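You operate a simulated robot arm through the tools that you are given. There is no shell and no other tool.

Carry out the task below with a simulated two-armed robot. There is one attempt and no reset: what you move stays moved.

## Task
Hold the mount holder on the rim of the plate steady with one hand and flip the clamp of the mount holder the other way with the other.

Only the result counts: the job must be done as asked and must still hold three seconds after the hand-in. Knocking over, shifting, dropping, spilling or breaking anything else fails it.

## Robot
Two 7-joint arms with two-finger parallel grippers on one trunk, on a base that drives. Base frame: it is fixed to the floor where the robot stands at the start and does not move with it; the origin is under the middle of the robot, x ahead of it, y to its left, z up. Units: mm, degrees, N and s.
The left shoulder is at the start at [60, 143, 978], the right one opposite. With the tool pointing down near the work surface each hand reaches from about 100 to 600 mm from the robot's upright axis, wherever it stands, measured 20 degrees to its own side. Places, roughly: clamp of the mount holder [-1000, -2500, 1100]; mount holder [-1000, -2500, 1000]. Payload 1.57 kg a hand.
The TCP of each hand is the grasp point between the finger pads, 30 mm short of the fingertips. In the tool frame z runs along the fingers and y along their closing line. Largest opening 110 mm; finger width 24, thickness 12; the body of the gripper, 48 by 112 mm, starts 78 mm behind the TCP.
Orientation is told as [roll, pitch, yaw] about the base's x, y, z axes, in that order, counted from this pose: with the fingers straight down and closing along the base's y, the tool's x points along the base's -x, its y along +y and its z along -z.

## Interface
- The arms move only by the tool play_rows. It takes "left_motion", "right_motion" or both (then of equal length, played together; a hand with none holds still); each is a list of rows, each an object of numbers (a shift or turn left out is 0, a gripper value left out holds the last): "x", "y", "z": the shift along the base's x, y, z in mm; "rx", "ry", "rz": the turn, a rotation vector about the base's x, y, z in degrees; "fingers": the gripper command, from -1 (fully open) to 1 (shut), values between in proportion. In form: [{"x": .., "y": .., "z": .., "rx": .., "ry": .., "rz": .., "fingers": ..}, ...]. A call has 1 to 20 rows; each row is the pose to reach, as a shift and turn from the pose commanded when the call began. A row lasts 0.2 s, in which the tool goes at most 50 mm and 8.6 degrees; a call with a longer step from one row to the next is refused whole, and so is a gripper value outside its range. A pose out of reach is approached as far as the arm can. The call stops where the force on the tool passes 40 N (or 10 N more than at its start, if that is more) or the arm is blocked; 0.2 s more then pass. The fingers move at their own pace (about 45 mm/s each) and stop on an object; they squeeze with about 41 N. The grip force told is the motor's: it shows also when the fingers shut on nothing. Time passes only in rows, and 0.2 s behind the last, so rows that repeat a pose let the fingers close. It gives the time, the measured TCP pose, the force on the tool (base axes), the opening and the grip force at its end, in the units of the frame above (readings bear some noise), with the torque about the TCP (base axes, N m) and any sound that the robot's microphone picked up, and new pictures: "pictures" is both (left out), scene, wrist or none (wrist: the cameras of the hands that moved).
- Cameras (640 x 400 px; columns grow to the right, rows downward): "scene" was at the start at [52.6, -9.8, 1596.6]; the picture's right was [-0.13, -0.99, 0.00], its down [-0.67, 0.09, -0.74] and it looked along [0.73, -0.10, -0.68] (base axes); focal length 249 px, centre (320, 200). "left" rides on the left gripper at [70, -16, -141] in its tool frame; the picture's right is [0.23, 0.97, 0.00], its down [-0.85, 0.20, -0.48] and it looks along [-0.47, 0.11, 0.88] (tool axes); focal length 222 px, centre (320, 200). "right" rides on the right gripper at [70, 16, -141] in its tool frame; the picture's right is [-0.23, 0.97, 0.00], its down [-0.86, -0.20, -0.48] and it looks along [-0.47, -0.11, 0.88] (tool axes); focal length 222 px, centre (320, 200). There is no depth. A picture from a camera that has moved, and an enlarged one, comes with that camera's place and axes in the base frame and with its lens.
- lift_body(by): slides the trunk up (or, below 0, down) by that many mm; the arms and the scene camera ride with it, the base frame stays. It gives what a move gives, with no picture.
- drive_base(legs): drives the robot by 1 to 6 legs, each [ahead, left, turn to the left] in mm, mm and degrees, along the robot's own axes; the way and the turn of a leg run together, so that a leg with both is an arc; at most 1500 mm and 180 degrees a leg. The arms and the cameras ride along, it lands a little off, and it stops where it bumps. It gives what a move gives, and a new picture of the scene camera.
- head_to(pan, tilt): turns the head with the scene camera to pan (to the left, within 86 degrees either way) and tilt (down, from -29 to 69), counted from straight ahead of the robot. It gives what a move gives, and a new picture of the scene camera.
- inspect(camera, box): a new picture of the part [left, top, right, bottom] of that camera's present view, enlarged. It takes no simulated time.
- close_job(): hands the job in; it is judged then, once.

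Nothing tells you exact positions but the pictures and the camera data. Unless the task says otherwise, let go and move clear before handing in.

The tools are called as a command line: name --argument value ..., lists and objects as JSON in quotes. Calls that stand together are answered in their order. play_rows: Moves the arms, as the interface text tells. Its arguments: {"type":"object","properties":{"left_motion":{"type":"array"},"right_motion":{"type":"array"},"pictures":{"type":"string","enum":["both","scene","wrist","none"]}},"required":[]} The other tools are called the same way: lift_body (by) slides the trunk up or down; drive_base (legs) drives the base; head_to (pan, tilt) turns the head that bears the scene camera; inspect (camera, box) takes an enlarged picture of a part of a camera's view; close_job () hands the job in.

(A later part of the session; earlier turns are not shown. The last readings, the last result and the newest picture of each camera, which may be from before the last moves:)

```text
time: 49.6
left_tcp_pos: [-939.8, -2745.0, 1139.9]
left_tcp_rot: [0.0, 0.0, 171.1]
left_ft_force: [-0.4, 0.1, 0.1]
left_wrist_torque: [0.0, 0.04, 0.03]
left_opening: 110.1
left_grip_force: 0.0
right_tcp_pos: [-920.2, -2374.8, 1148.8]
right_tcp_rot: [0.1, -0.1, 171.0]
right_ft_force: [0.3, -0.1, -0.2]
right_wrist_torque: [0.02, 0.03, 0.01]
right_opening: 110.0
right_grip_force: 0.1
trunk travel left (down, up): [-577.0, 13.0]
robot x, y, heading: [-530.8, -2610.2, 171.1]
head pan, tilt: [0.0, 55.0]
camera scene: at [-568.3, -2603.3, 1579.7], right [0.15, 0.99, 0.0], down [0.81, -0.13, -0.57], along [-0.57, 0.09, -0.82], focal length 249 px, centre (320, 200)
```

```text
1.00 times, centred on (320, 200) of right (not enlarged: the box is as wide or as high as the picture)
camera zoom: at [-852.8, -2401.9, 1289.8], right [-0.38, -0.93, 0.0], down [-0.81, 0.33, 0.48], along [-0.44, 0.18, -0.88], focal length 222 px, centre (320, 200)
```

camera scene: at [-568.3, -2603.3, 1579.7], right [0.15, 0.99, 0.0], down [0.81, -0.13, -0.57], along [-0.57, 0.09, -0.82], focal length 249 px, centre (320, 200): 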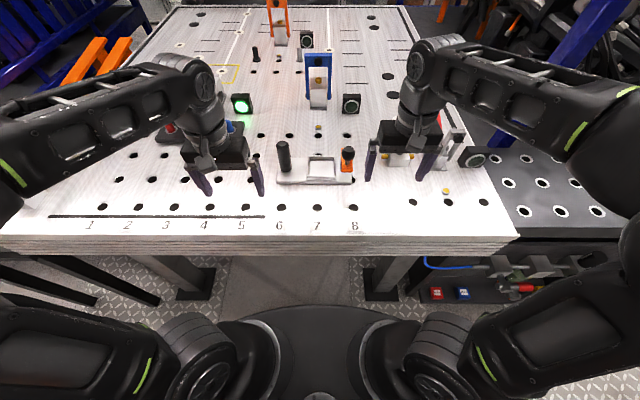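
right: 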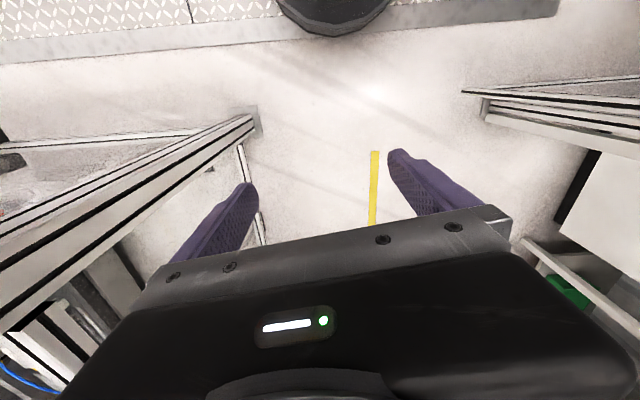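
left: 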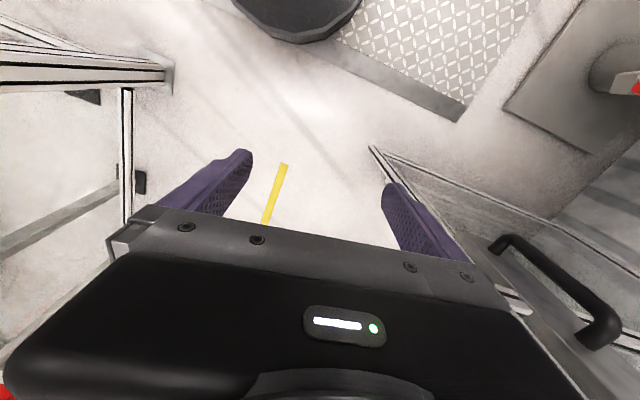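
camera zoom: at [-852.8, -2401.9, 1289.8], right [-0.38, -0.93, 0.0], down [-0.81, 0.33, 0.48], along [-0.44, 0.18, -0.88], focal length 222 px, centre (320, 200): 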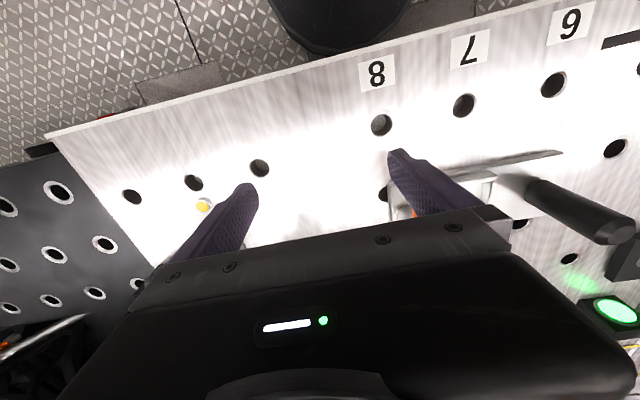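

The robot now stands about 150 mm closer. I look at the clamp under high enlargement from the head and the left wrist camera.

inspect --camera "scene" --box '[265, 130, 375, 195]'

inspect --camera "scene" --box '[325, 138, 373, 190]'

inspect --camera "left" --box '[0, 150, 140, 290]'

inspect --camera "right" --box '[360, 120, 640, 290]'

```text
5.82 times, centred on (320, 162) of scene
camera zoom: at [-568.3, -2603.3, 1579.7], right [0.15, 0.99, 0.0], down [0.81, -0.13, -0.57], along [-0.57, 0.09, -0.82], focal length 1451 px, centre (320, 418)
```

zoom: 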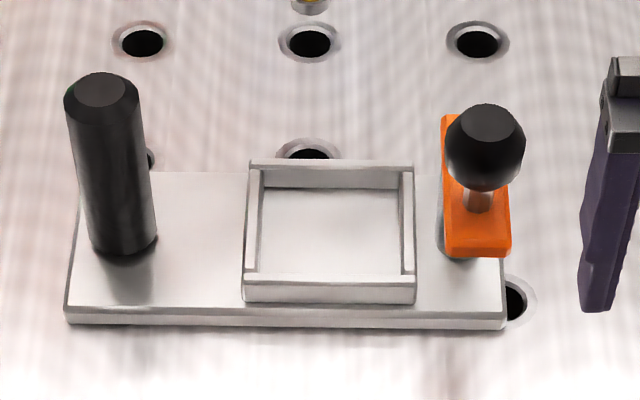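

```text
7.69 times, centred on (349, 164) of scene
camera zoom: at [-568.3, -2603.3, 1579.7], right [0.15, 0.99, 0.0], down [0.81, -0.13, -0.57], along [-0.57, 0.09, -0.82], focal length 1918 px, centre (97, 477)
```

zoom: 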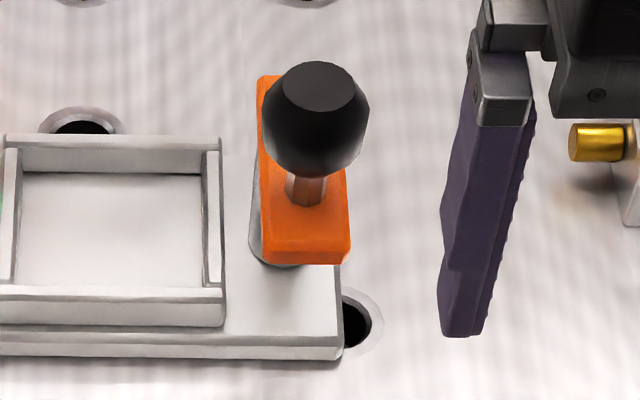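

```text
2.86 times, centred on (70, 220) of left
camera zoom: at [-869.1, -2738.4, 1281.6], right [0.07, -1.0, 0.0], down [-0.88, -0.07, 0.48], along [-0.48, -0.04, -0.88], focal length 635 px, centre (1034, 143)
```

zoom: 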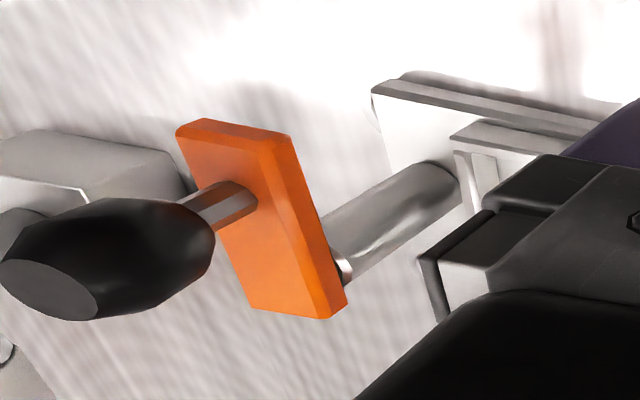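

```text
2.29 times, centred on (500, 205) of right
camera zoom: at [-852.8, -2401.9, 1289.8], right [-0.38, -0.93, 0.0], down [-0.81, 0.33, 0.48], along [-0.44, 0.18, -0.88], focal length 508 px, centre (-91, 189)
```

zoom: 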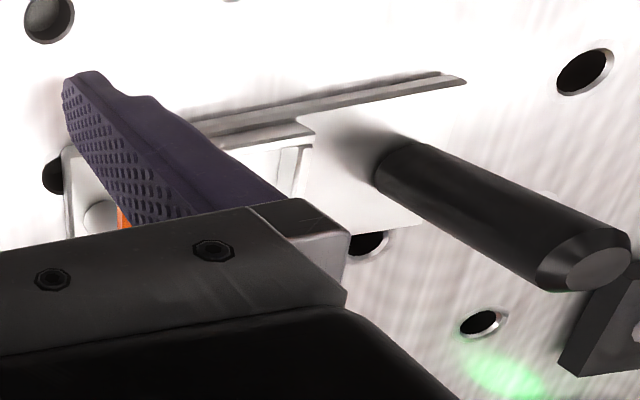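

The clamp is now clear: a vertical pin at about [-1069, -2452], with a flat orange arm on top (z≈1087) pointing toward the robot, and a ball knob at about [-1015, -2459, 1124]. The black handle post is at about [-1088, -2625] with its top at z≈1118. I move 55 mm closer for reach, then bring the left hand above the post.

drive_base --legs '[[55, 0, 0]]'

play_rows --left_motion '[{"z": 25}, {"z": 50}, {"x": -20, "y": 10, "z": 60}, {"x": -45, "y": 30, "z": 60}, {"x": -70, "y": 60, "z": 60}, {"x": -92, "y": 90, "z": 60}, {"x": -92, "y": 112, "z": 60}, {"x": -92, "y": 112, "z": 60}]' --pictures "both"

```text
time: 50.5
left_tcp_pos: [-994.5, -2735.4, 1139.4]
left_tcp_rot: [0.0, 0.1, 171.3]
left_ft_force: [-1.0, 0.7, 0.1]
left_wrist_torque: [-0.07, -0.08, 0.02]
left_opening: 110.2
left_grip_force: 0.0
right_tcp_pos: [-974.4, -2366.3, 1147.8]
right_tcp_rot: [0.0, 0.0, 171.1]
right_ft_force: [-1.1, -0.2, 0.0]
right_wrist_torque: [0.03, -0.07, 0.03]
right_opening: 110.1
right_grip_force: 0.0
trunk travel left (down, up): [-577.0, 13.0]
robot x, y, heading: [-583.6, -2601.7, 171.3]
head pan, tilt: [0.0, 55.0]
camera scene: at [-624.4, -2594.6, 1579.5], right [0.15, 0.99, 0.0], down [0.81, -0.13, -0.57], along [-0.57, 0.09, -0.82], focal length 249 px, centre (320, 200)
```

scene: 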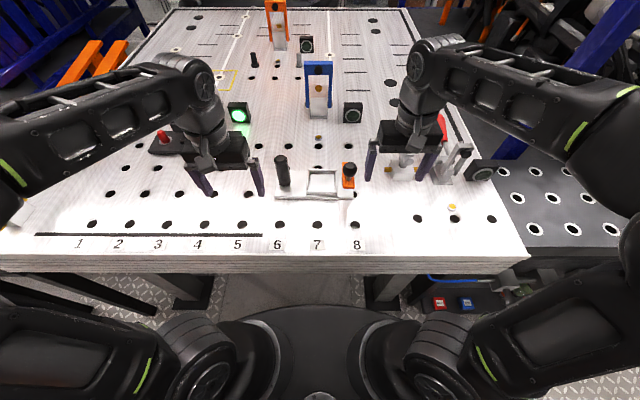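

```text
time: 52.4
left_tcp_pos: [-1059.3, -2673.3, 1166.8]
left_tcp_rot: [0.0, -0.1, 171.2]
left_ft_force: [-0.5, -0.5, -0.2]
left_wrist_torque: [0.02, 0.04, -0.02]
left_opening: 110.1
left_grip_force: 0.1
left hand out of reach, approached as far as the arm can: row 1, 2, 3, 4, 5, 6, 7, 8
right_tcp_pos: [-972.6, -2368.1, 1150.4]
right_tcp_rot: [0.0, -0.2, 171.2]
right_ft_force: [0.2, 0.2, -0.3]
right_wrist_torque: [-0.02, 0.05, 0.0]
right_opening: 110.2
right_grip_force: 0.0
trunk travel left (down, up): [-577.0, 13.0]
robot x, y, heading: [-581.3, -2603.1, 170.9]
head pan, tilt: [0.0, 55.0]
camera scene: at [-620.4, -2595.3, 1579.7], right [0.15, 0.99, 0.0], down [0.81, -0.13, -0.57], along [-0.57, 0.09, -0.82], focal length 249 px, centre (320, 200)
camera left: at [-988.8, -2666.8, 1306.2], right [0.07, -1.0, 0.0], down [-0.87, -0.07, 0.48], along [-0.48, -0.04, -0.88], focal length 222 px, centre (320, 200)
```

scene: 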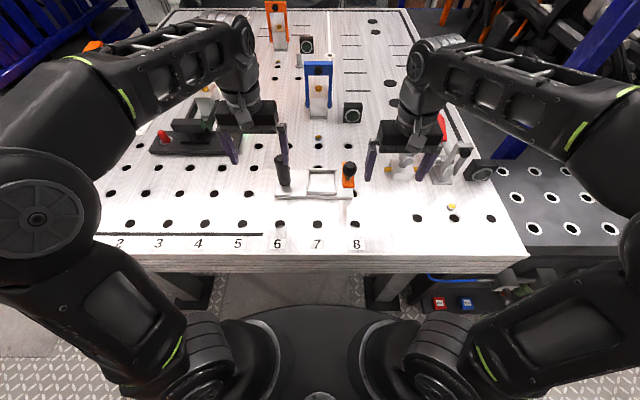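
left: 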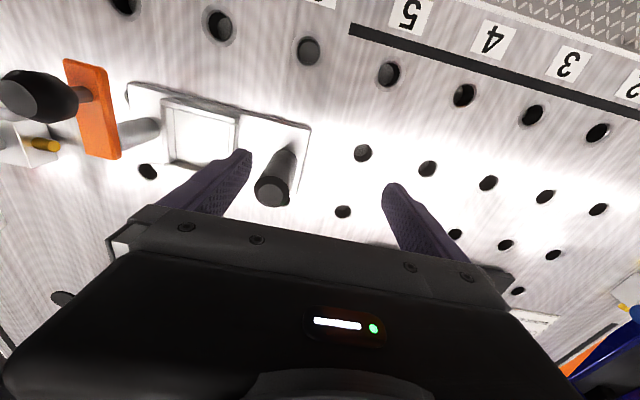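

The left hand cannot go higher than about z 1167, and its inner finger is just above the post. I back it off toward the robot and outward, then I will approach the post horizontally with the fingers straddling it.

play_rows --left_motion '[{"x": 35, "y": -20}, {"x": 75, "y": -50}, {"x": 80, "y": -60, "z": -20}, {"x": 80, "y": -60, "z": -60}, {"x": 80, "y": -60, "z": -60}]' --pictures "wrist"

```text
time: 53.5
left_tcp_pos: [-979.2, -2734.3, 1103.6]
left_tcp_rot: [0.0, 0.0, 171.2]
left_ft_force: [0.3, -0.2, 0.0]
left_wrist_torque: [0.04, 0.0, 0.01]
left_opening: 110.1
left_grip_force: 0.0
left hand out of reach, approached as far as the arm can: row 2
right_tcp_pos: [-971.8, -2366.2, 1149.0]
right_tcp_rot: [0.0, -0.1, 171.2]
right_ft_force: [-0.2, -0.5, 0.3]
right_wrist_torque: [0.0, -0.01, -0.01]
right_opening: 109.9
right_grip_force: 0.2
trunk travel left (down, up): [-577.0, 13.0]
robot x, y, heading: [-580.4, -2602.4, 171.0]
head pan, tilt: [0.0, 55.0]
camera left: at [-909.2, -2728.5, 1244.9], right [0.07, -1.0, 0.0], down [-0.88, -0.07, 0.48], along [-0.48, -0.04, -0.88], focal length 222 px, centre (320, 200)
```

left: 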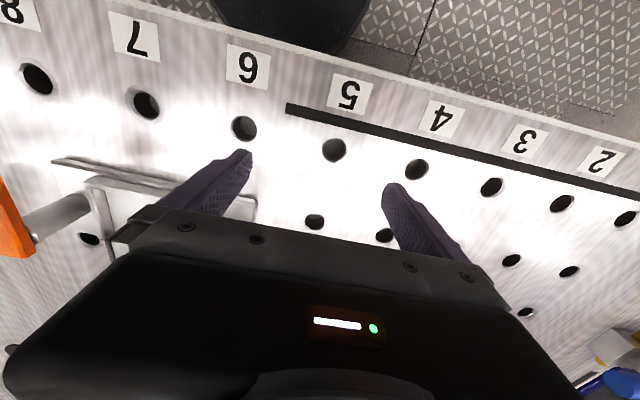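

Left hand is free at [-979, -2734, 1104]. Now I line it up in front of the post at grasp height and check the centering before closing in.

play_rows --left_motion '[{"y": 40}, {"y": 80, "z": -10}, {"x": -3, "y": 92, "z": -26}, {"x": -30, "y": 96, "z": -26}, {"x": -30, "y": 96, "z": -26}]' --pictures "both"

inspect --camera "scene" --box '[235, 130, 385, 220]'

```text
time: 54.8
left_tcp_pos: [-1010.2, -2638.1, 1079.9]
left_tcp_rot: [0.0, -0.1, 171.2]
left_ft_force: [0.4, -0.8, -0.6]
left_wrist_torque: [0.02, 0.0, -0.02]
left_opening: 110.2
left_grip_force: 0.0
right_tcp_pos: [-972.9, -2367.5, 1149.6]
right_tcp_rot: [0.0, -0.1, 171.1]
right_ft_force: [0.2, -0.3, 0.3]
right_wrist_torque: [0.01, 0.03, 0.02]
right_opening: 109.8
right_grip_force: 0.0
trunk travel left (down, up): [-577.0, 13.0]
robot x, y, heading: [-580.1, -2605.5, 171.2]
head pan, tilt: [0.0, 55.0]
camera scene: at [-621.0, -2595.2, 1579.7], right [0.15, 0.99, 0.0], down [0.81, -0.13, -0.57], along [-0.57, 0.09, -0.82], focal length 249 px, centre (320, 200)
camera left: at [-939.8, -2631.5, 1220.6], right [0.08, -1.0, 0.0], down [-0.88, -0.07, 0.48], along [-0.48, -0.04, -0.88], focal length 222 px, centre (320, 200)
```

scene: 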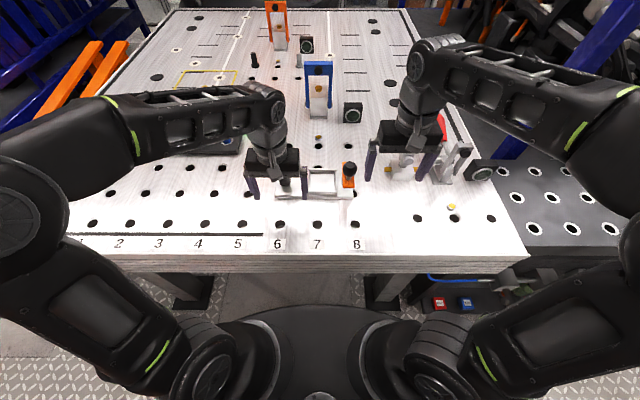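
left: 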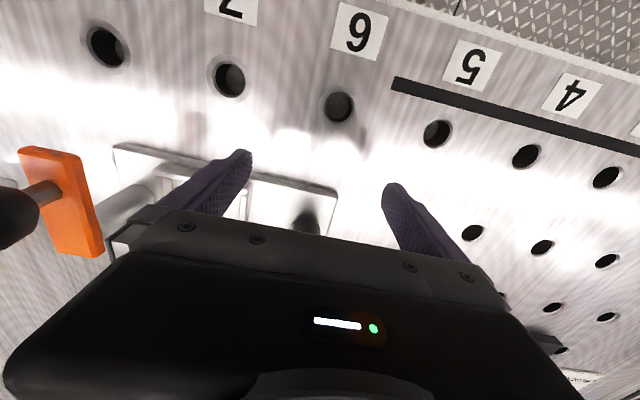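

```text
4.27 times, centred on (310, 175) of scene
camera zoom: at [-621.0, -2595.2, 1579.7], right [0.15, 0.99, 0.0], down [0.81, -0.13, -0.57], along [-0.57, 0.09, -0.82], focal length 1064 px, centre (363, 307)
```

zoom: 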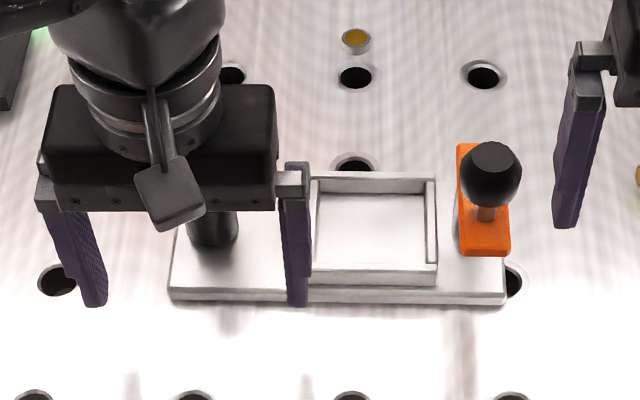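

The post is centered between the fingers as I move straight ahead. I advance 78 mm so the post sits at the grasp point.

play_rows --left_motion '[{"x": -25, "y": 4}, {"x": -50, "y": 8}, {"x": -78, "y": 12}, {"x": -78, "y": 12}]' --pictures "both"

inspect --camera "scene" --box '[235, 130, 385, 220]'

inspect --camera "left" --box '[180, 100, 460, 280]'

```text
time: 55.8
left_tcp_pos: [-1086.6, -2623.4, 1078.2]
left_tcp_rot: [0.0, 0.0, 171.2]
left_ft_force: [-0.1, -0.1, 0.0]
left_wrist_torque: [0.0, 0.02, 0.0]
left_opening: 110.1
left_grip_force: 0.1
right_tcp_pos: [-973.0, -2366.4, 1149.3]
right_tcp_rot: [0.0, -0.1, 171.1]
right_ft_force: [0.2, 0.6, 0.4]
right_wrist_torque: [0.0, 0.04, -0.01]
right_opening: 109.8
right_grip_force: 0.0
trunk travel left (down, up): [-577.0, 13.0]
robot x, y, heading: [-581.0, -2604.1, 171.1]
head pan, tilt: [0.0, 55.0]
camera scene: at [-621.3, -2595.1, 1579.7], right [0.15, 0.99, 0.0], down [0.81, -0.13, -0.57], along [-0.57, 0.09, -0.82], focal length 249 px, centre (320, 200)
camera left: at [-1016.7, -2617.8, 1220.0], right [0.07, -1.0, 0.0], down [-0.88, -0.07, 0.48], along [-0.48, -0.04, -0.88], focal length 222 px, centre (320, 200)
```

scene: 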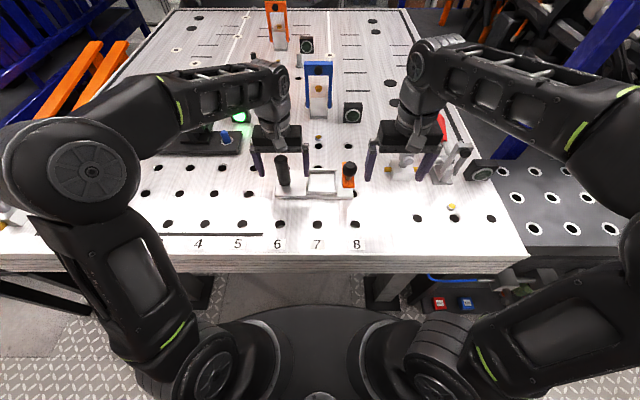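
left: 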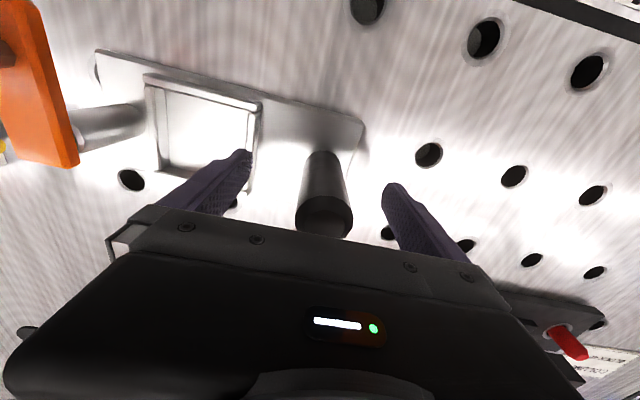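

```text
4.27 times, centred on (310, 175) of scene
camera zoom: at [-621.3, -2595.1, 1579.7], right [0.15, 0.99, 0.0], down [0.81, -0.13, -0.57], along [-0.57, 0.09, -0.82], focal length 1064 px, centre (363, 307)
```

zoom: 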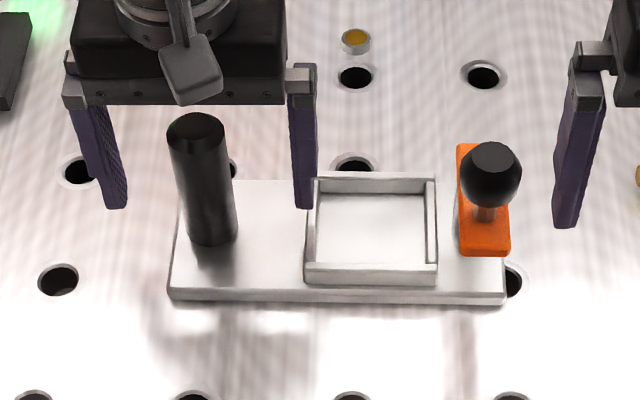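

```text
2.22 times, centred on (320, 190) of left
camera zoom: at [-1016.7, -2617.8, 1220.0], right [0.07, -1.0, 0.0], down [-0.88, -0.07, 0.48], along [-0.48, -0.04, -0.88], focal length 494 px, centre (320, 222)
```

zoom: 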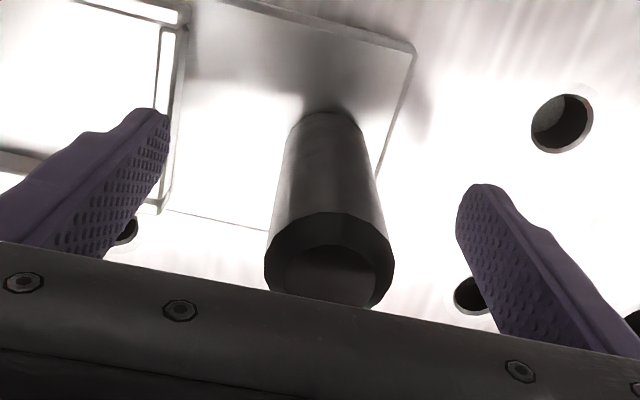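

The post sits about 3 mm left of the grasp point; I correct this and close the left fingers on it.

play_rows --left_motion '[{"x": 1, "y": -2.7}, {"x": 1, "y": -2.7}, {"x": 1, "y": -2.7, "fingers": 1}, {"x": 1, "y": -2.7, "fingers": 1}, {"x": 1, "y": -2.7, "fingers": 1}, {"x": 1, "y": -2.7, "fingers": 1}, {"x": 1, "y": -2.7, "fingers": 1}, {"x": 1, "y": -2.7, "fingers": 1}, {"x": 1, "y": -2.7, "fingers": 1}]' --pictures "both"

inspect --camera "scene" --box '[235, 130, 385, 220]'

```text
time: 57.8
left_tcp_pos: [-1086.4, -2626.1, 1078.9]
left_tcp_rot: [0.1, 0.0, 171.2]
left_ft_force: [-0.4, -2.9, 1.7]
left_wrist_torque: [0.23, -0.17, 0.0]
left_opening: 35.8
left_grip_force: 39.1
right_tcp_pos: [-972.7, -2366.8, 1149.6]
right_tcp_rot: [-0.1, -0.1, 171.1]
right_ft_force: [0.0, 0.3, 0.1]
right_wrist_torque: [-0.02, -0.01, 0.0]
right_opening: 110.0
right_grip_force: 0.0
trunk travel left (down, up): [-577.0, 13.0]
robot x, y, heading: [-579.2, -2604.6, 171.0]
head pan, tilt: [0.0, 55.0]
camera scene: at [-621.9, -2595.2, 1579.6], right [0.15, 0.99, 0.0], down [0.81, -0.13, -0.57], along [-0.57, 0.09, -0.82], focal length 249 px, centre (320, 200)
camera left: at [-1016.4, -2621.0, 1219.6], right [0.08, -1.0, 0.0], down [-0.88, -0.07, 0.48], along [-0.48, -0.04, -0.88], focal length 222 px, centre (320, 200)
```

scene: 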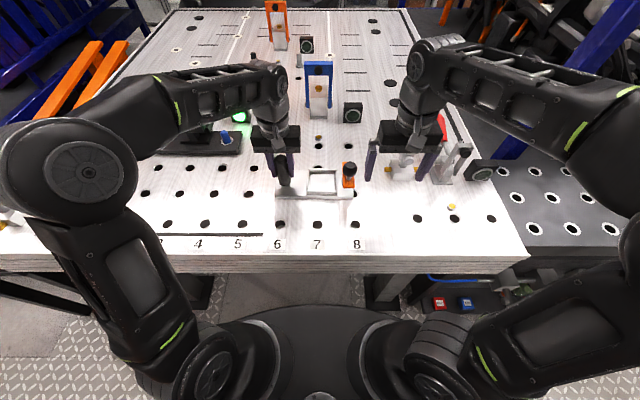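
left: 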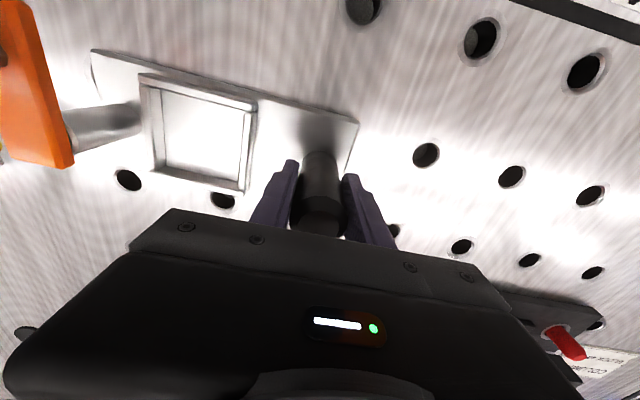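

```text
4.27 times, centred on (310, 175) of scene
camera zoom: at [-621.9, -2595.2, 1579.6], right [0.15, 0.99, 0.0], down [0.81, -0.13, -0.57], along [-0.57, 0.09, -0.82], focal length 1064 px, centre (363, 307)
```

zoom: 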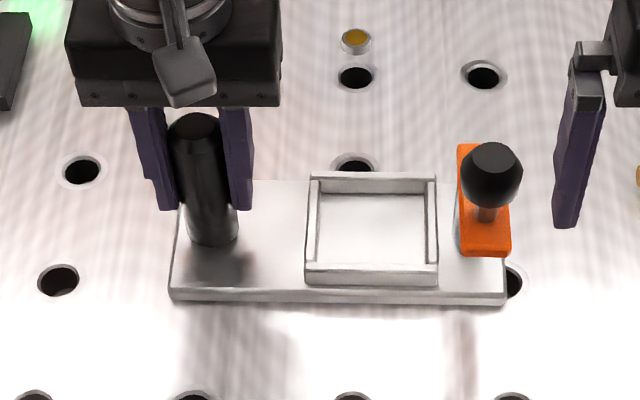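

The left hand holds the post firmly (opening 35.8 mm, grip 39 N) and the holder has not moved. Next I bring the right hand's open left finger beside the ball knob, on its right side.

play_rows --right_motion '[{"z": -8}, {"x": -12, "y": 2, "z": -14}, {"x": -28, "y": 4, "z": -14}, {"x": -28, "y": 4, "z": -14}]' --pictures "both"

inspect --camera "scene" --box '[270, 120, 420, 210]'

inspect --camera "right" --box '[340, 80, 580, 240]'

```text
time: 58.8
left_tcp_pos: [-1086.9, -2627.0, 1077.8]
left_tcp_rot: [0.0, 0.0, 171.2]
left_ft_force: [-0.5, -1.5, 1.1]
left_wrist_torque: [-0.41, 0.14, -0.02]
left_opening: 35.6
left_grip_force: 40.9
right_tcp_pos: [-1000.2, -2361.8, 1136.6]
right_tcp_rot: [0.0, -0.1, 171.0]
right_ft_force: [0.3, 0.0, -0.3]
right_wrist_torque: [0.01, -0.03, 0.02]
right_opening: 109.9
right_grip_force: 0.1
trunk travel left (down, up): [-577.0, 13.0]
robot x, y, heading: [-582.5, -2601.9, 171.1]
head pan, tilt: [0.0, 55.0]
camera scene: at [-621.8, -2595.1, 1579.6], right [0.15, 0.99, 0.0], down [0.81, -0.13, -0.57], along [-0.57, 0.09, -0.82], focal length 249 px, centre (320, 200)
camera right: at [-934.3, -2389.7, 1276.2], right [-0.37, -0.93, 0.0], down [-0.81, 0.33, 0.48], along [-0.44, 0.18, -0.88], focal length 222 px, centre (320, 200)
```

scene: 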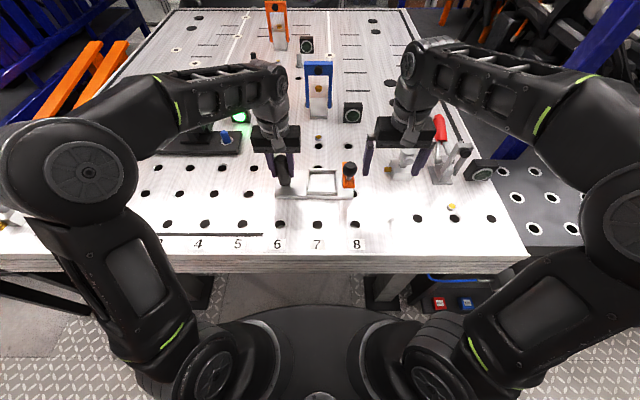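
right: 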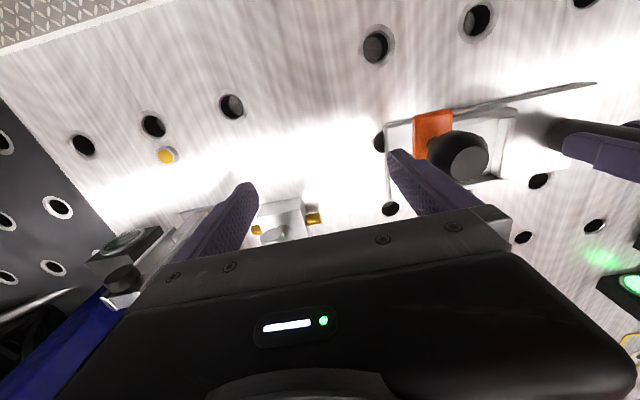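

```text
4.27 times, centred on (345, 165) of scene
camera zoom: at [-621.8, -2595.1, 1579.6], right [0.15, 0.99, 0.0], down [0.81, -0.13, -0.57], along [-0.57, 0.09, -0.82], focal length 1064 px, centre (213, 349)
```

zoom: 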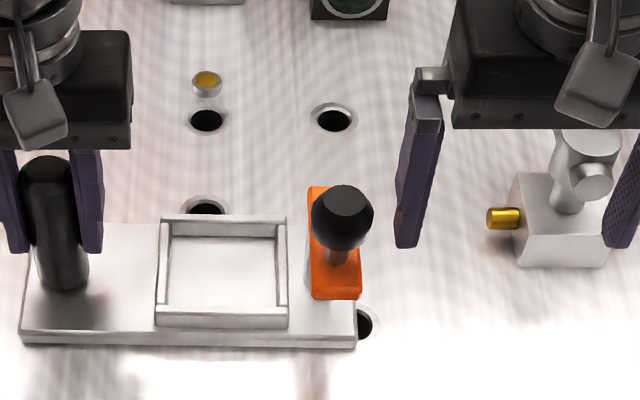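

```text
2.50 times, centred on (460, 160) of right
camera zoom: at [-934.3, -2389.7, 1276.2], right [-0.37, -0.93, 0.0], down [-0.81, 0.33, 0.48], along [-0.44, 0.18, -0.88], focal length 555 px, centre (-30, 300)
```

zoom: 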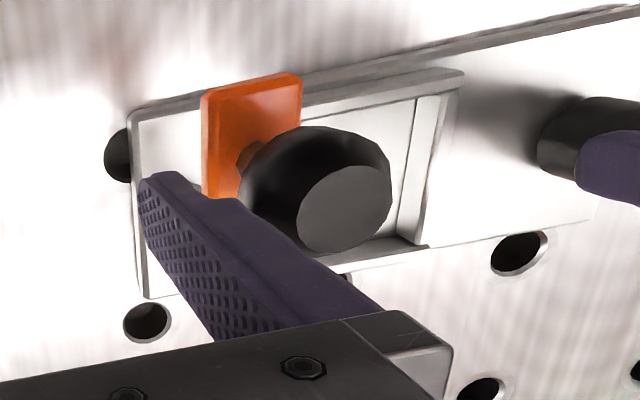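

The right hand's left finger is now 11–14 mm right of the ball and level with it. I push gently to the left in small steps and watch the forces.

play_rows --right_motion '[{"x": -0.9, "y": -6}, {"x": -1.5, "y": -10}, {"x": -2.1, "y": -14}, {"x": -2.7, "y": -18}, {"x": -3.2, "y": -21}, {"x": -3.6, "y": -24}]' --pictures "both"

inspect --camera "scene" --box '[270, 120, 420, 210]'

```text
time: 60.1
left_tcp_pos: [-1086.1, -2626.3, 1077.5]
left_tcp_rot: [0.0, 0.1, 171.3]
left_ft_force: [-5.3, -9.0, 0.2]
left_wrist_torque: [1.25, -0.57, 0.04]
left_opening: 35.4
left_grip_force: 41.3
right_tcp_pos: [-1003.9, -2385.1, 1134.8]
right_tcp_rot: [-0.1, 0.2, 171.2]
right_ft_force: [5.5, 9.3, 1.6]
right_wrist_torque: [-0.02, 0.0, 0.26]
right_opening: 100.6
right_grip_force: 0.1
trunk travel left (down, up): [-577.0, 13.0]
robot x, y, heading: [-579.0, -2603.0, 171.3]
head pan, tilt: [0.0, 55.0]
camera scene: at [-621.5, -2594.8, 1579.6], right [0.15, 0.99, 0.0], down [0.81, -0.13, -0.57], along [-0.57, 0.09, -0.82], focal length 249 px, centre (320, 200)
camera right: at [-937.6, -2412.6, 1275.7], right [-0.38, -0.93, 0.0], down [-0.81, 0.33, 0.48], along [-0.44, 0.18, -0.88], focal length 222 px, centre (320, 200)
```

scene: 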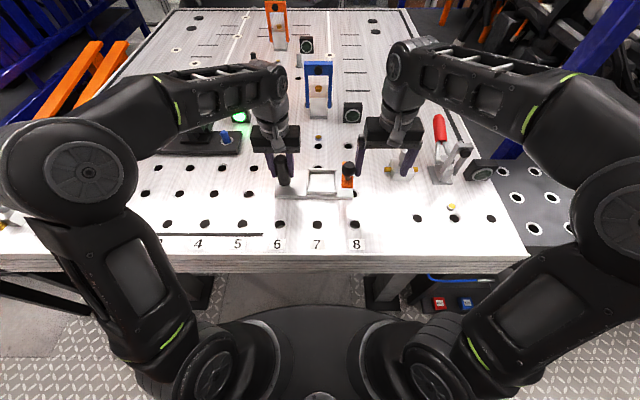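
right: 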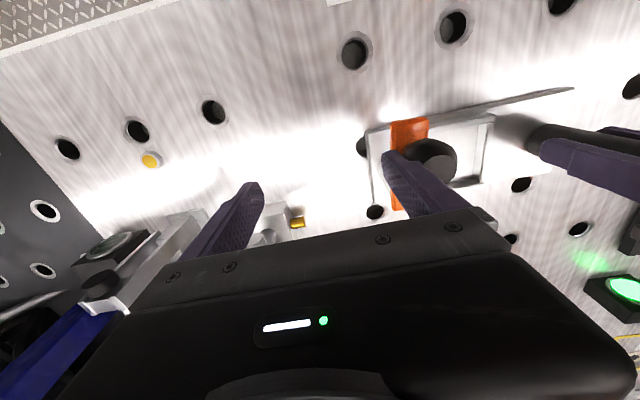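

```text
4.27 times, centred on (345, 165) of scene
camera zoom: at [-621.5, -2594.8, 1579.6], right [0.15, 0.99, 0.0], down [0.81, -0.13, -0.57], along [-0.57, 0.09, -0.82], focal length 1064 px, centre (213, 349)
```

zoom: 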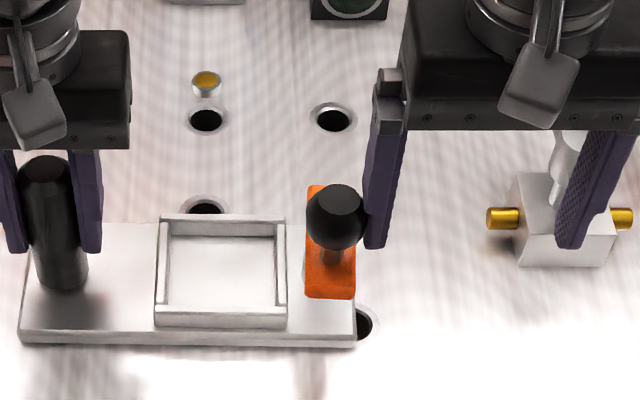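

The push reached about 10 N; the arm turned only about 4° and the open finger gave way. I back off to see whether the clamp springs back, which tells a stop from friction.

play_rows --right_motion '[{"x": 1.2, "y": 8}, {"x": 3, "y": 20}, {"x": 3, "y": 20}]' --pictures "none"

inspect --camera "scene" --box '[270, 120, 420, 210]'

inspect --camera "left" --box '[0, 0, 140, 200]'

```text
time: 61.0
left_tcp_pos: [-1085.5, -2626.4, 1078.2]
left_tcp_rot: [0.0, 0.0, 171.2]
left_ft_force: [-0.4, 0.1, -0.4]
left_wrist_torque: [-0.68, 0.46, -0.04]
left_opening: 35.5
left_grip_force: 40.7
right_tcp_pos: [-1001.4, -2366.8, 1134.7]
right_tcp_rot: [0.0, -0.2, 171.2]
right_ft_force: [0.3, 1.3, -0.5]
right_wrist_torque: [0.02, 0.01, -0.02]
right_opening: 110.1
right_grip_force: 0.1
trunk travel left (down, up): [-577.0, 13.0]
robot x, y, heading: [-579.1, -2603.9, 171.1]
head pan, tilt: [0.0, 55.0]
```

```text
4.27 times, centred on (345, 165) of scene
camera zoom: at [-621.8, -2594.9, 1579.6], right [0.15, 0.99, 0.0], down [0.81, -0.13, -0.57], along [-0.57, 0.09, -0.82], focal length 1064 px, centre (213, 349)
```

zoom: 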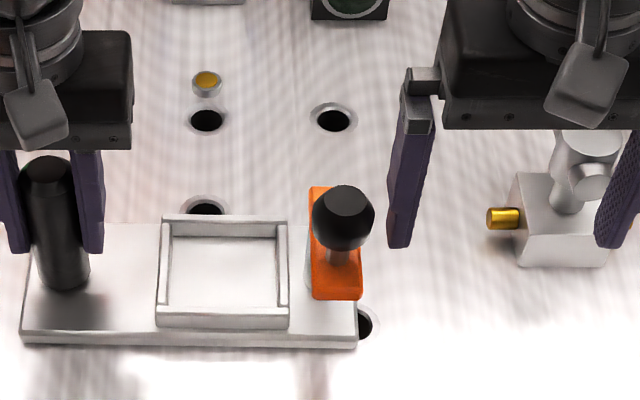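

```text
2.00 times, centred on (70, 100) of left
camera zoom: at [-1016.0, -2620.3, 1219.6], right [0.07, -1.0, 0.0], down [-0.88, -0.06, 0.48], along [-0.48, -0.04, -0.88], focal length 444 px, centre (820, 400)
```

zoom: 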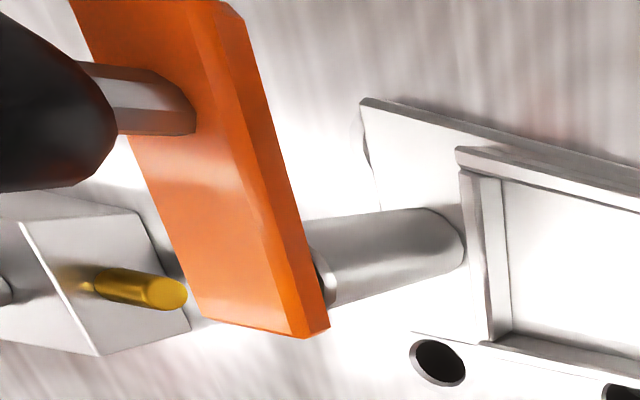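

The arm springs back to its starting angle, so it is spring-loaded or at a stop on that side. I go around from the robot's side so the open right hand straddles the ball, to grasp it firmly and feel both directions.

play_rows --right_motion '[{"x": 40, "y": -6, "z": -3}, {"x": 79, "y": -12, "z": -5}, {"x": 72, "y": -57, "z": -5}, {"x": 65, "y": -103, "z": -5}, {"x": 65, "y": -103, "z": -5}]' --pictures "both"

inspect --camera "scene" --box '[270, 120, 420, 210]'

```text
time: 62.1
left_tcp_pos: [-1086.8, -2626.0, 1077.7]
left_tcp_rot: [0.1, -0.1, 171.2]
left_ft_force: [1.9, 0.9, 2.6]
left_wrist_torque: [-0.64, 0.03, 0.12]
left_opening: 35.3
left_grip_force: 40.9
right_tcp_pos: [-936.3, -2469.1, 1132.6]
right_tcp_rot: [0.0, -0.1, 171.1]
right_ft_force: [-1.0, -0.3, 0.1]
right_wrist_torque: [-0.04, -0.01, -0.05]
right_opening: 109.9
right_grip_force: 0.0
trunk travel left (down, up): [-577.0, 13.0]
robot x, y, heading: [-580.0, -2600.6, 171.1]
head pan, tilt: [0.0, 55.0]
camera scene: at [-621.8, -2594.9, 1579.6], right [0.15, 0.99, 0.0], down [0.81, -0.13, -0.57], along [-0.57, 0.09, -0.82], focal length 249 px, centre (320, 200)
camera right: at [-870.3, -2496.7, 1273.0], right [-0.37, -0.93, 0.0], down [-0.81, 0.33, 0.48], along [-0.44, 0.18, -0.88], focal length 222 px, centre (320, 200)
```

scene: 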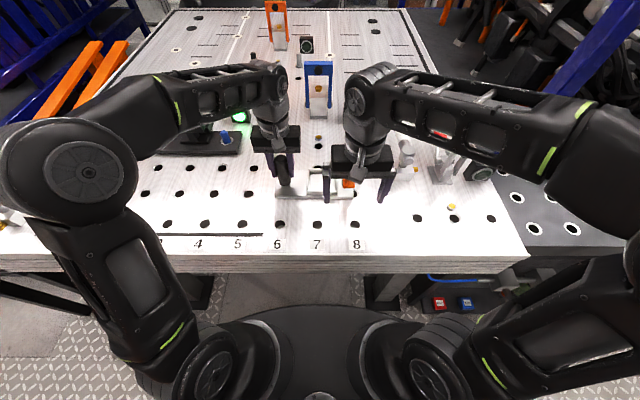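
right: 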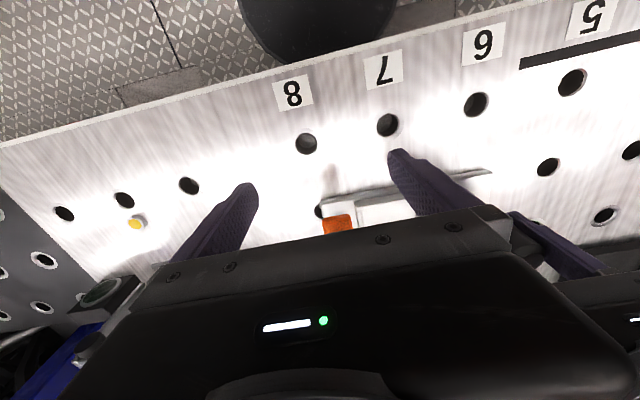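

```text
4.27 times, centred on (345, 165) of scene
camera zoom: at [-621.8, -2594.9, 1579.6], right [0.15, 0.99, 0.0], down [0.81, -0.13, -0.57], along [-0.57, 0.09, -0.82], focal length 1064 px, centre (213, 349)
```

zoom: 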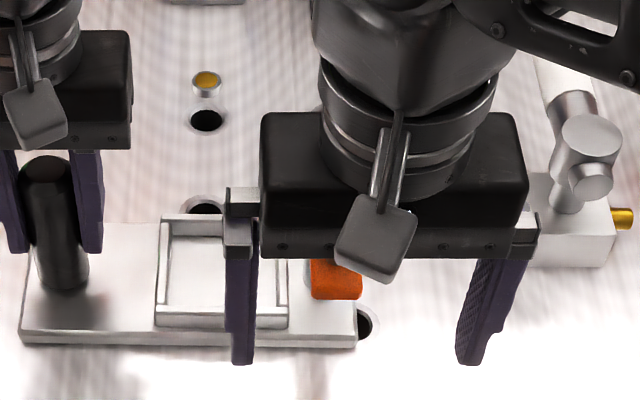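

The hand is laterally centered on the ball. I advance 80 mm so the ball lies between the pads.

play_rows --right_motion '[{"x": -27, "y": 4}, {"x": -54, "y": 8}, {"x": -80, "y": 12}, {"x": -80, "y": 12}]' --pictures "both"

inspect --camera "scene" --box '[270, 120, 420, 210]'

inspect --camera "right" --box '[200, 80, 460, 250]'

```text
time: 63.1
left_tcp_pos: [-1088.3, -2626.1, 1078.5]
left_tcp_rot: [0.0, 0.0, 171.1]
left_ft_force: [0.8, 0.5, 2.1]
left_wrist_torque: [-0.65, -0.09, 0.03]
left_opening: 35.6
left_grip_force: 41.0
right_tcp_pos: [-1017.4, -2457.6, 1131.2]
right_tcp_rot: [0.0, -0.1, 171.3]
right_ft_force: [0.0, -0.6, -0.6]
right_wrist_torque: [-0.02, -0.02, -0.03]
right_opening: 110.0
right_grip_force: 0.1
trunk travel left (down, up): [-577.0, 13.0]
robot x, y, heading: [-581.3, -2604.0, 171.0]
head pan, tilt: [0.0, 55.0]
camera scene: at [-621.7, -2595.0, 1579.6], right [0.15, 0.99, 0.0], down [0.81, -0.13, -0.57], along [-0.57, 0.09, -0.82], focal length 249 px, centre (320, 200)
camera right: at [-950.7, -2485.0, 1272.4], right [-0.37, -0.93, 0.0], down [-0.81, 0.33, 0.48], along [-0.44, 0.18, -0.88], focal length 222 px, centre (320, 200)
```

scene: 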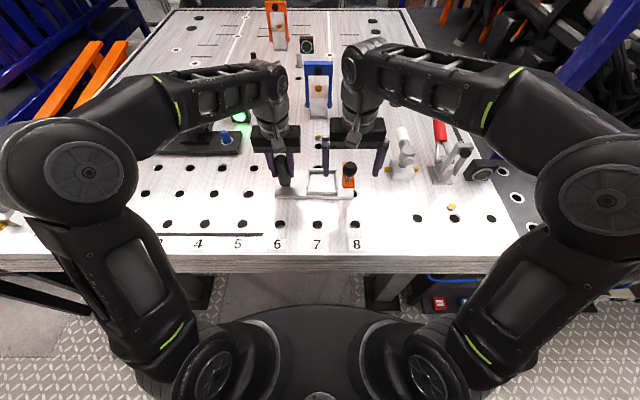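
right: 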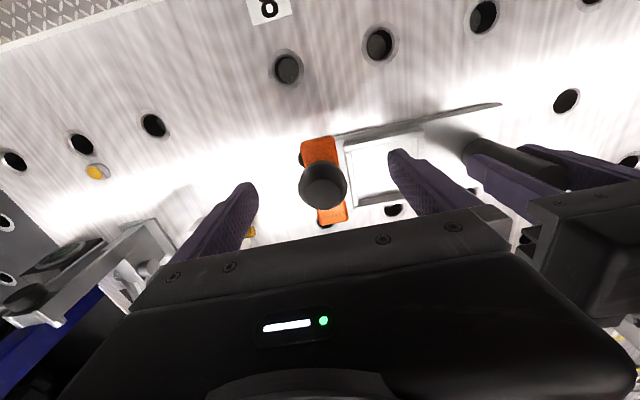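

```text
4.27 times, centred on (345, 165) of scene
camera zoom: at [-621.7, -2595.0, 1579.6], right [0.15, 0.99, 0.0], down [0.81, -0.13, -0.57], along [-0.57, 0.09, -0.82], focal length 1064 px, centre (213, 349)
```

zoom: 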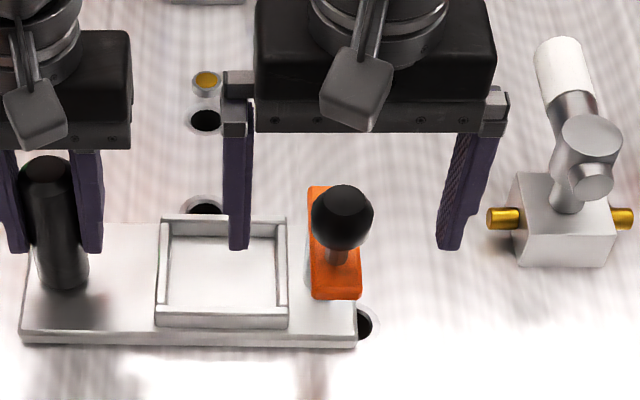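

```text
2.35 times, centred on (330, 165) of right
camera zoom: at [-950.7, -2485.0, 1272.4], right [-0.37, -0.93, 0.0], down [-0.81, 0.33, 0.48], along [-0.44, 0.18, -0.88], focal length 523 px, centre (296, 282)
```

zoom: 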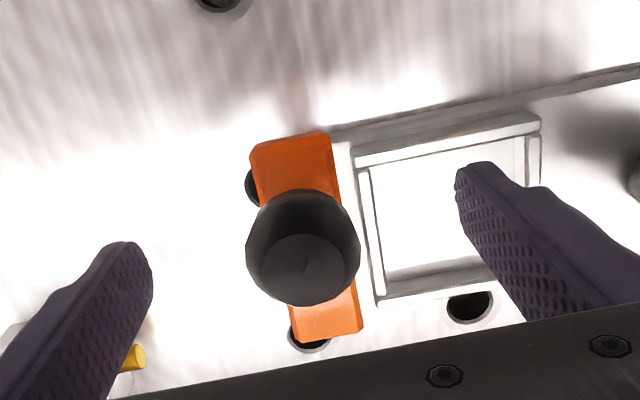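

From above I see the ball about 4 mm nearer and left of the grasp point. I correct and close the right fingers on it.

play_rows --right_motion '[{"x": 3.5, "y": -3.8, "z": -2}, {"x": 3.5, "y": -3.8, "z": -2}, {"x": 3.5, "y": -3.8, "z": -2, "fingers": 1}, {"x": 3.5, "y": -3.8, "z": -2, "fingers": 1}, {"x": 3.5, "y": -3.8, "z": -2, "fingers": 1}, {"x": 3.5, "y": -3.8, "z": -2, "fingers": 1}, {"x": 3.5, "y": -3.8, "z": -2, "fingers": 1}, {"x": 3.5, "y": -3.8, "z": -2, "fingers": 1}]' --pictures "wrist"

inspect --camera "scene" --box '[270, 120, 420, 210]'

```text
time: 65.0
left_tcp_pos: [-1086.8, -2627.7, 1079.5]
left_tcp_rot: [0.0, 0.0, 171.1]
left_ft_force: [-1.3, -4.3, 2.7]
left_wrist_torque: [0.59, -0.13, -0.07]
left_opening: 35.4
left_grip_force: 41.5
right_tcp_pos: [-1013.7, -2461.1, 1129.8]
right_tcp_rot: [0.0, -0.1, 171.1]
right_ft_force: [1.7, 2.4, 0.5]
right_wrist_torque: [-0.06, -0.03, -0.07]
right_opening: 34.7
right_grip_force: 29.1
trunk travel left (down, up): [-577.0, 13.0]
robot x, y, heading: [-579.1, -2602.2, 171.0]
head pan, tilt: [0.0, 55.0]
camera right: at [-946.4, -2488.7, 1269.9], right [-0.37, -0.93, 0.0], down [-0.81, 0.33, 0.48], along [-0.44, 0.18, -0.88], focal length 222 px, centre (320, 200)
```

right: 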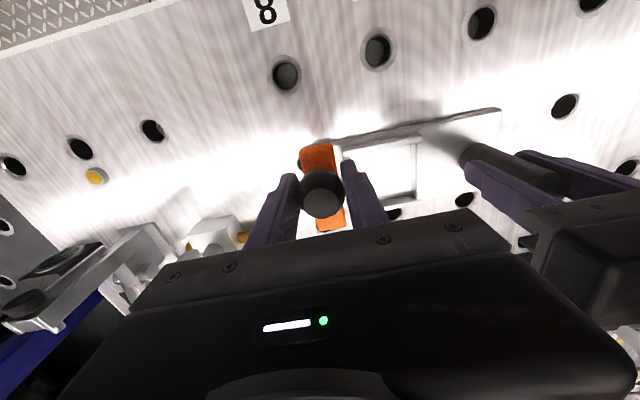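

```text
4.27 times, centred on (345, 165) of scene
camera zoom: at [-621.7, -2594.9, 1579.6], right [0.15, 0.99, 0.0], down [0.81, -0.13, -0.57], along [-0.57, 0.09, -0.82], focal length 1064 px, centre (213, 349)
```

zoom: 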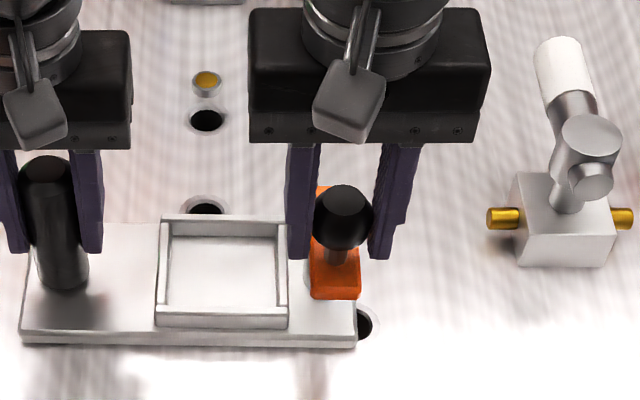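

The right hand holds the ball (opening 34.7 mm). I test a small 6 mm pull to the right and read the force.

play_rows --right_motion '[{"x": 0.3, "y": 2}, {"x": 0.6, "y": 4}, {"x": 0.7, "y": 6}, {"x": 0.7, "y": 6}]' --pictures "none"

inspect --camera "scene" --box '[270, 120, 420, 210]'

```text
time: 66.0
left_tcp_pos: [-1086.1, -2624.8, 1077.5]
left_tcp_rot: [-0.2, 0.1, 171.0]
left_ft_force: [4.1, 22.1, 0.1]
left_wrist_torque: [-1.36, 0.33, 0.34]
left_opening: 35.5
left_grip_force: 40.9
right_tcp_pos: [-1012.1, -2458.8, 1128.8]
right_tcp_rot: [0.1, -0.2, 171.3]
right_ft_force: [-2.1, -24.7, 7.0]
right_wrist_torque: [-0.13, -0.45, 0.55]
right_opening: 34.5
right_grip_force: 40.6
trunk travel left (down, up): [-577.0, 13.0]
robot x, y, heading: [-581.8, -2603.7, 171.1]
head pan, tilt: [0.0, 55.0]
```

```text
4.27 times, centred on (345, 165) of scene
camera zoom: at [-621.5, -2595.6, 1579.6], right [0.15, 0.99, 0.0], down [0.81, -0.13, -0.57], along [-0.57, 0.09, -0.82], focal length 1064 px, centre (213, 349)
```

zoom: 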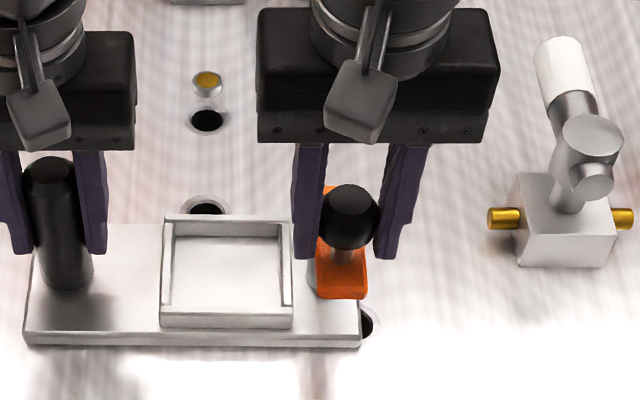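

To the right it is hard against a stop (25 N with no turning), so the clamp must swing to the left. I return and lead the ball about 10° along the arc around the pin, to the left.

play_rows --right_motion '[{"x": -0.4, "y": -3}, {"x": -0.7, "y": -6}, {"x": -1.1, "y": -8.2}, {"x": -1.7, "y": -10.4}, {"x": -2.3, "y": -12.5}, {"x": -3.0, "y": -14.6}, {"x": -3.0, "y": -14.6}]' --pictures "none"

inspect --camera "scene" --box '[270, 120, 420, 210]'

```text
time: 67.5
left_tcp_pos: [-1086.4, -2629.6, 1080.0]
left_tcp_rot: [0.2, 0.0, 171.4]
left_ft_force: [-4.8, -16.5, -0.8]
left_wrist_torque: [0.74, -0.88, 0.19]
left_opening: 35.8
left_grip_force: 41.2
right_tcp_pos: [-1015.0, -2469.7, 1128.6]
right_tcp_rot: [-0.1, 0.0, 171.2]
right_ft_force: [7.5, 16.0, 12.2]
right_wrist_torque: [0.09, -0.06, -0.52]
right_opening: 34.5
right_grip_force: 40.7
trunk travel left (down, up): [-577.0, 13.0]
robot x, y, heading: [-578.7, -2600.6, 171.4]
head pan, tilt: [0.0, 55.0]
```

```text
4.27 times, centred on (345, 165) of scene
camera zoom: at [-620.7, -2595.6, 1579.6], right [0.15, 0.99, 0.0], down [0.81, -0.13, -0.57], along [-0.57, 0.09, -0.82], focal length 1064 px, centre (213, 349)
```

zoom: 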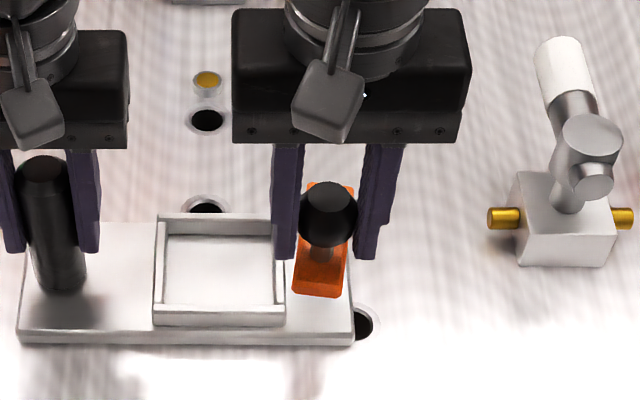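

The arm turns as I push (now about 8°, roughly 17 N). The resistance rises like a spring, so I carry on along the arc in small steps.

play_rows --right_motion '[{"x": -0.8, "y": -2.1}, {"x": -1.7, "y": -4.1}, {"x": -2.7, "y": -6.1}, {"x": -3.8, "y": -8.1}, {"x": -3.8, "y": -8.1}]' --pictures "none"

inspect --camera "scene" --box '[270, 120, 420, 210]'

```text
time: 68.8
left_tcp_pos: [-1086.4, -2628.9, 1078.9]
left_tcp_rot: [0.0, -0.1, 171.3]
left_ft_force: [-5.5, -27.9, 1.2]
left_wrist_torque: [1.04, 0.24, 0.37]
left_opening: 35.5
left_grip_force: 41.0
right_tcp_pos: [-1019.3, -2477.2, 1128.3]
right_tcp_rot: [0.0, 0.0, 171.1]
right_ft_force: [7.0, 22.1, 7.9]
right_wrist_torque: [0.08, -0.36, -0.97]
right_opening: 34.7
right_grip_force: 41.1
trunk travel left (down, up): [-577.0, 13.0]
robot x, y, heading: [-579.6, -2602.7, 171.4]
head pan, tilt: [0.0, 55.0]
```

```text
4.27 times, centred on (345, 165) of scene
camera zoom: at [-621.0, -2595.7, 1579.6], right [0.15, 0.99, 0.0], down [0.81, -0.13, -0.57], along [-0.57, 0.09, -0.82], focal length 1064 px, centre (213, 349)
```

zoom: 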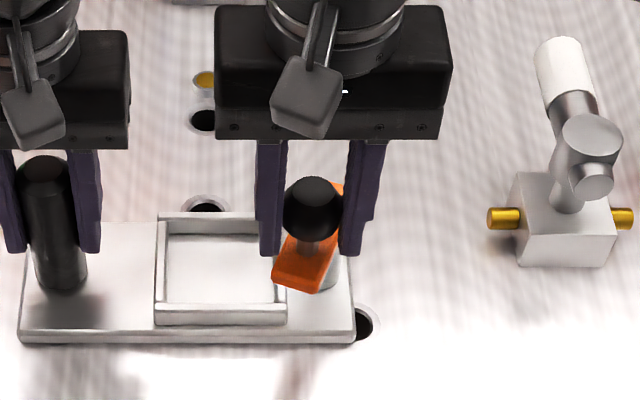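

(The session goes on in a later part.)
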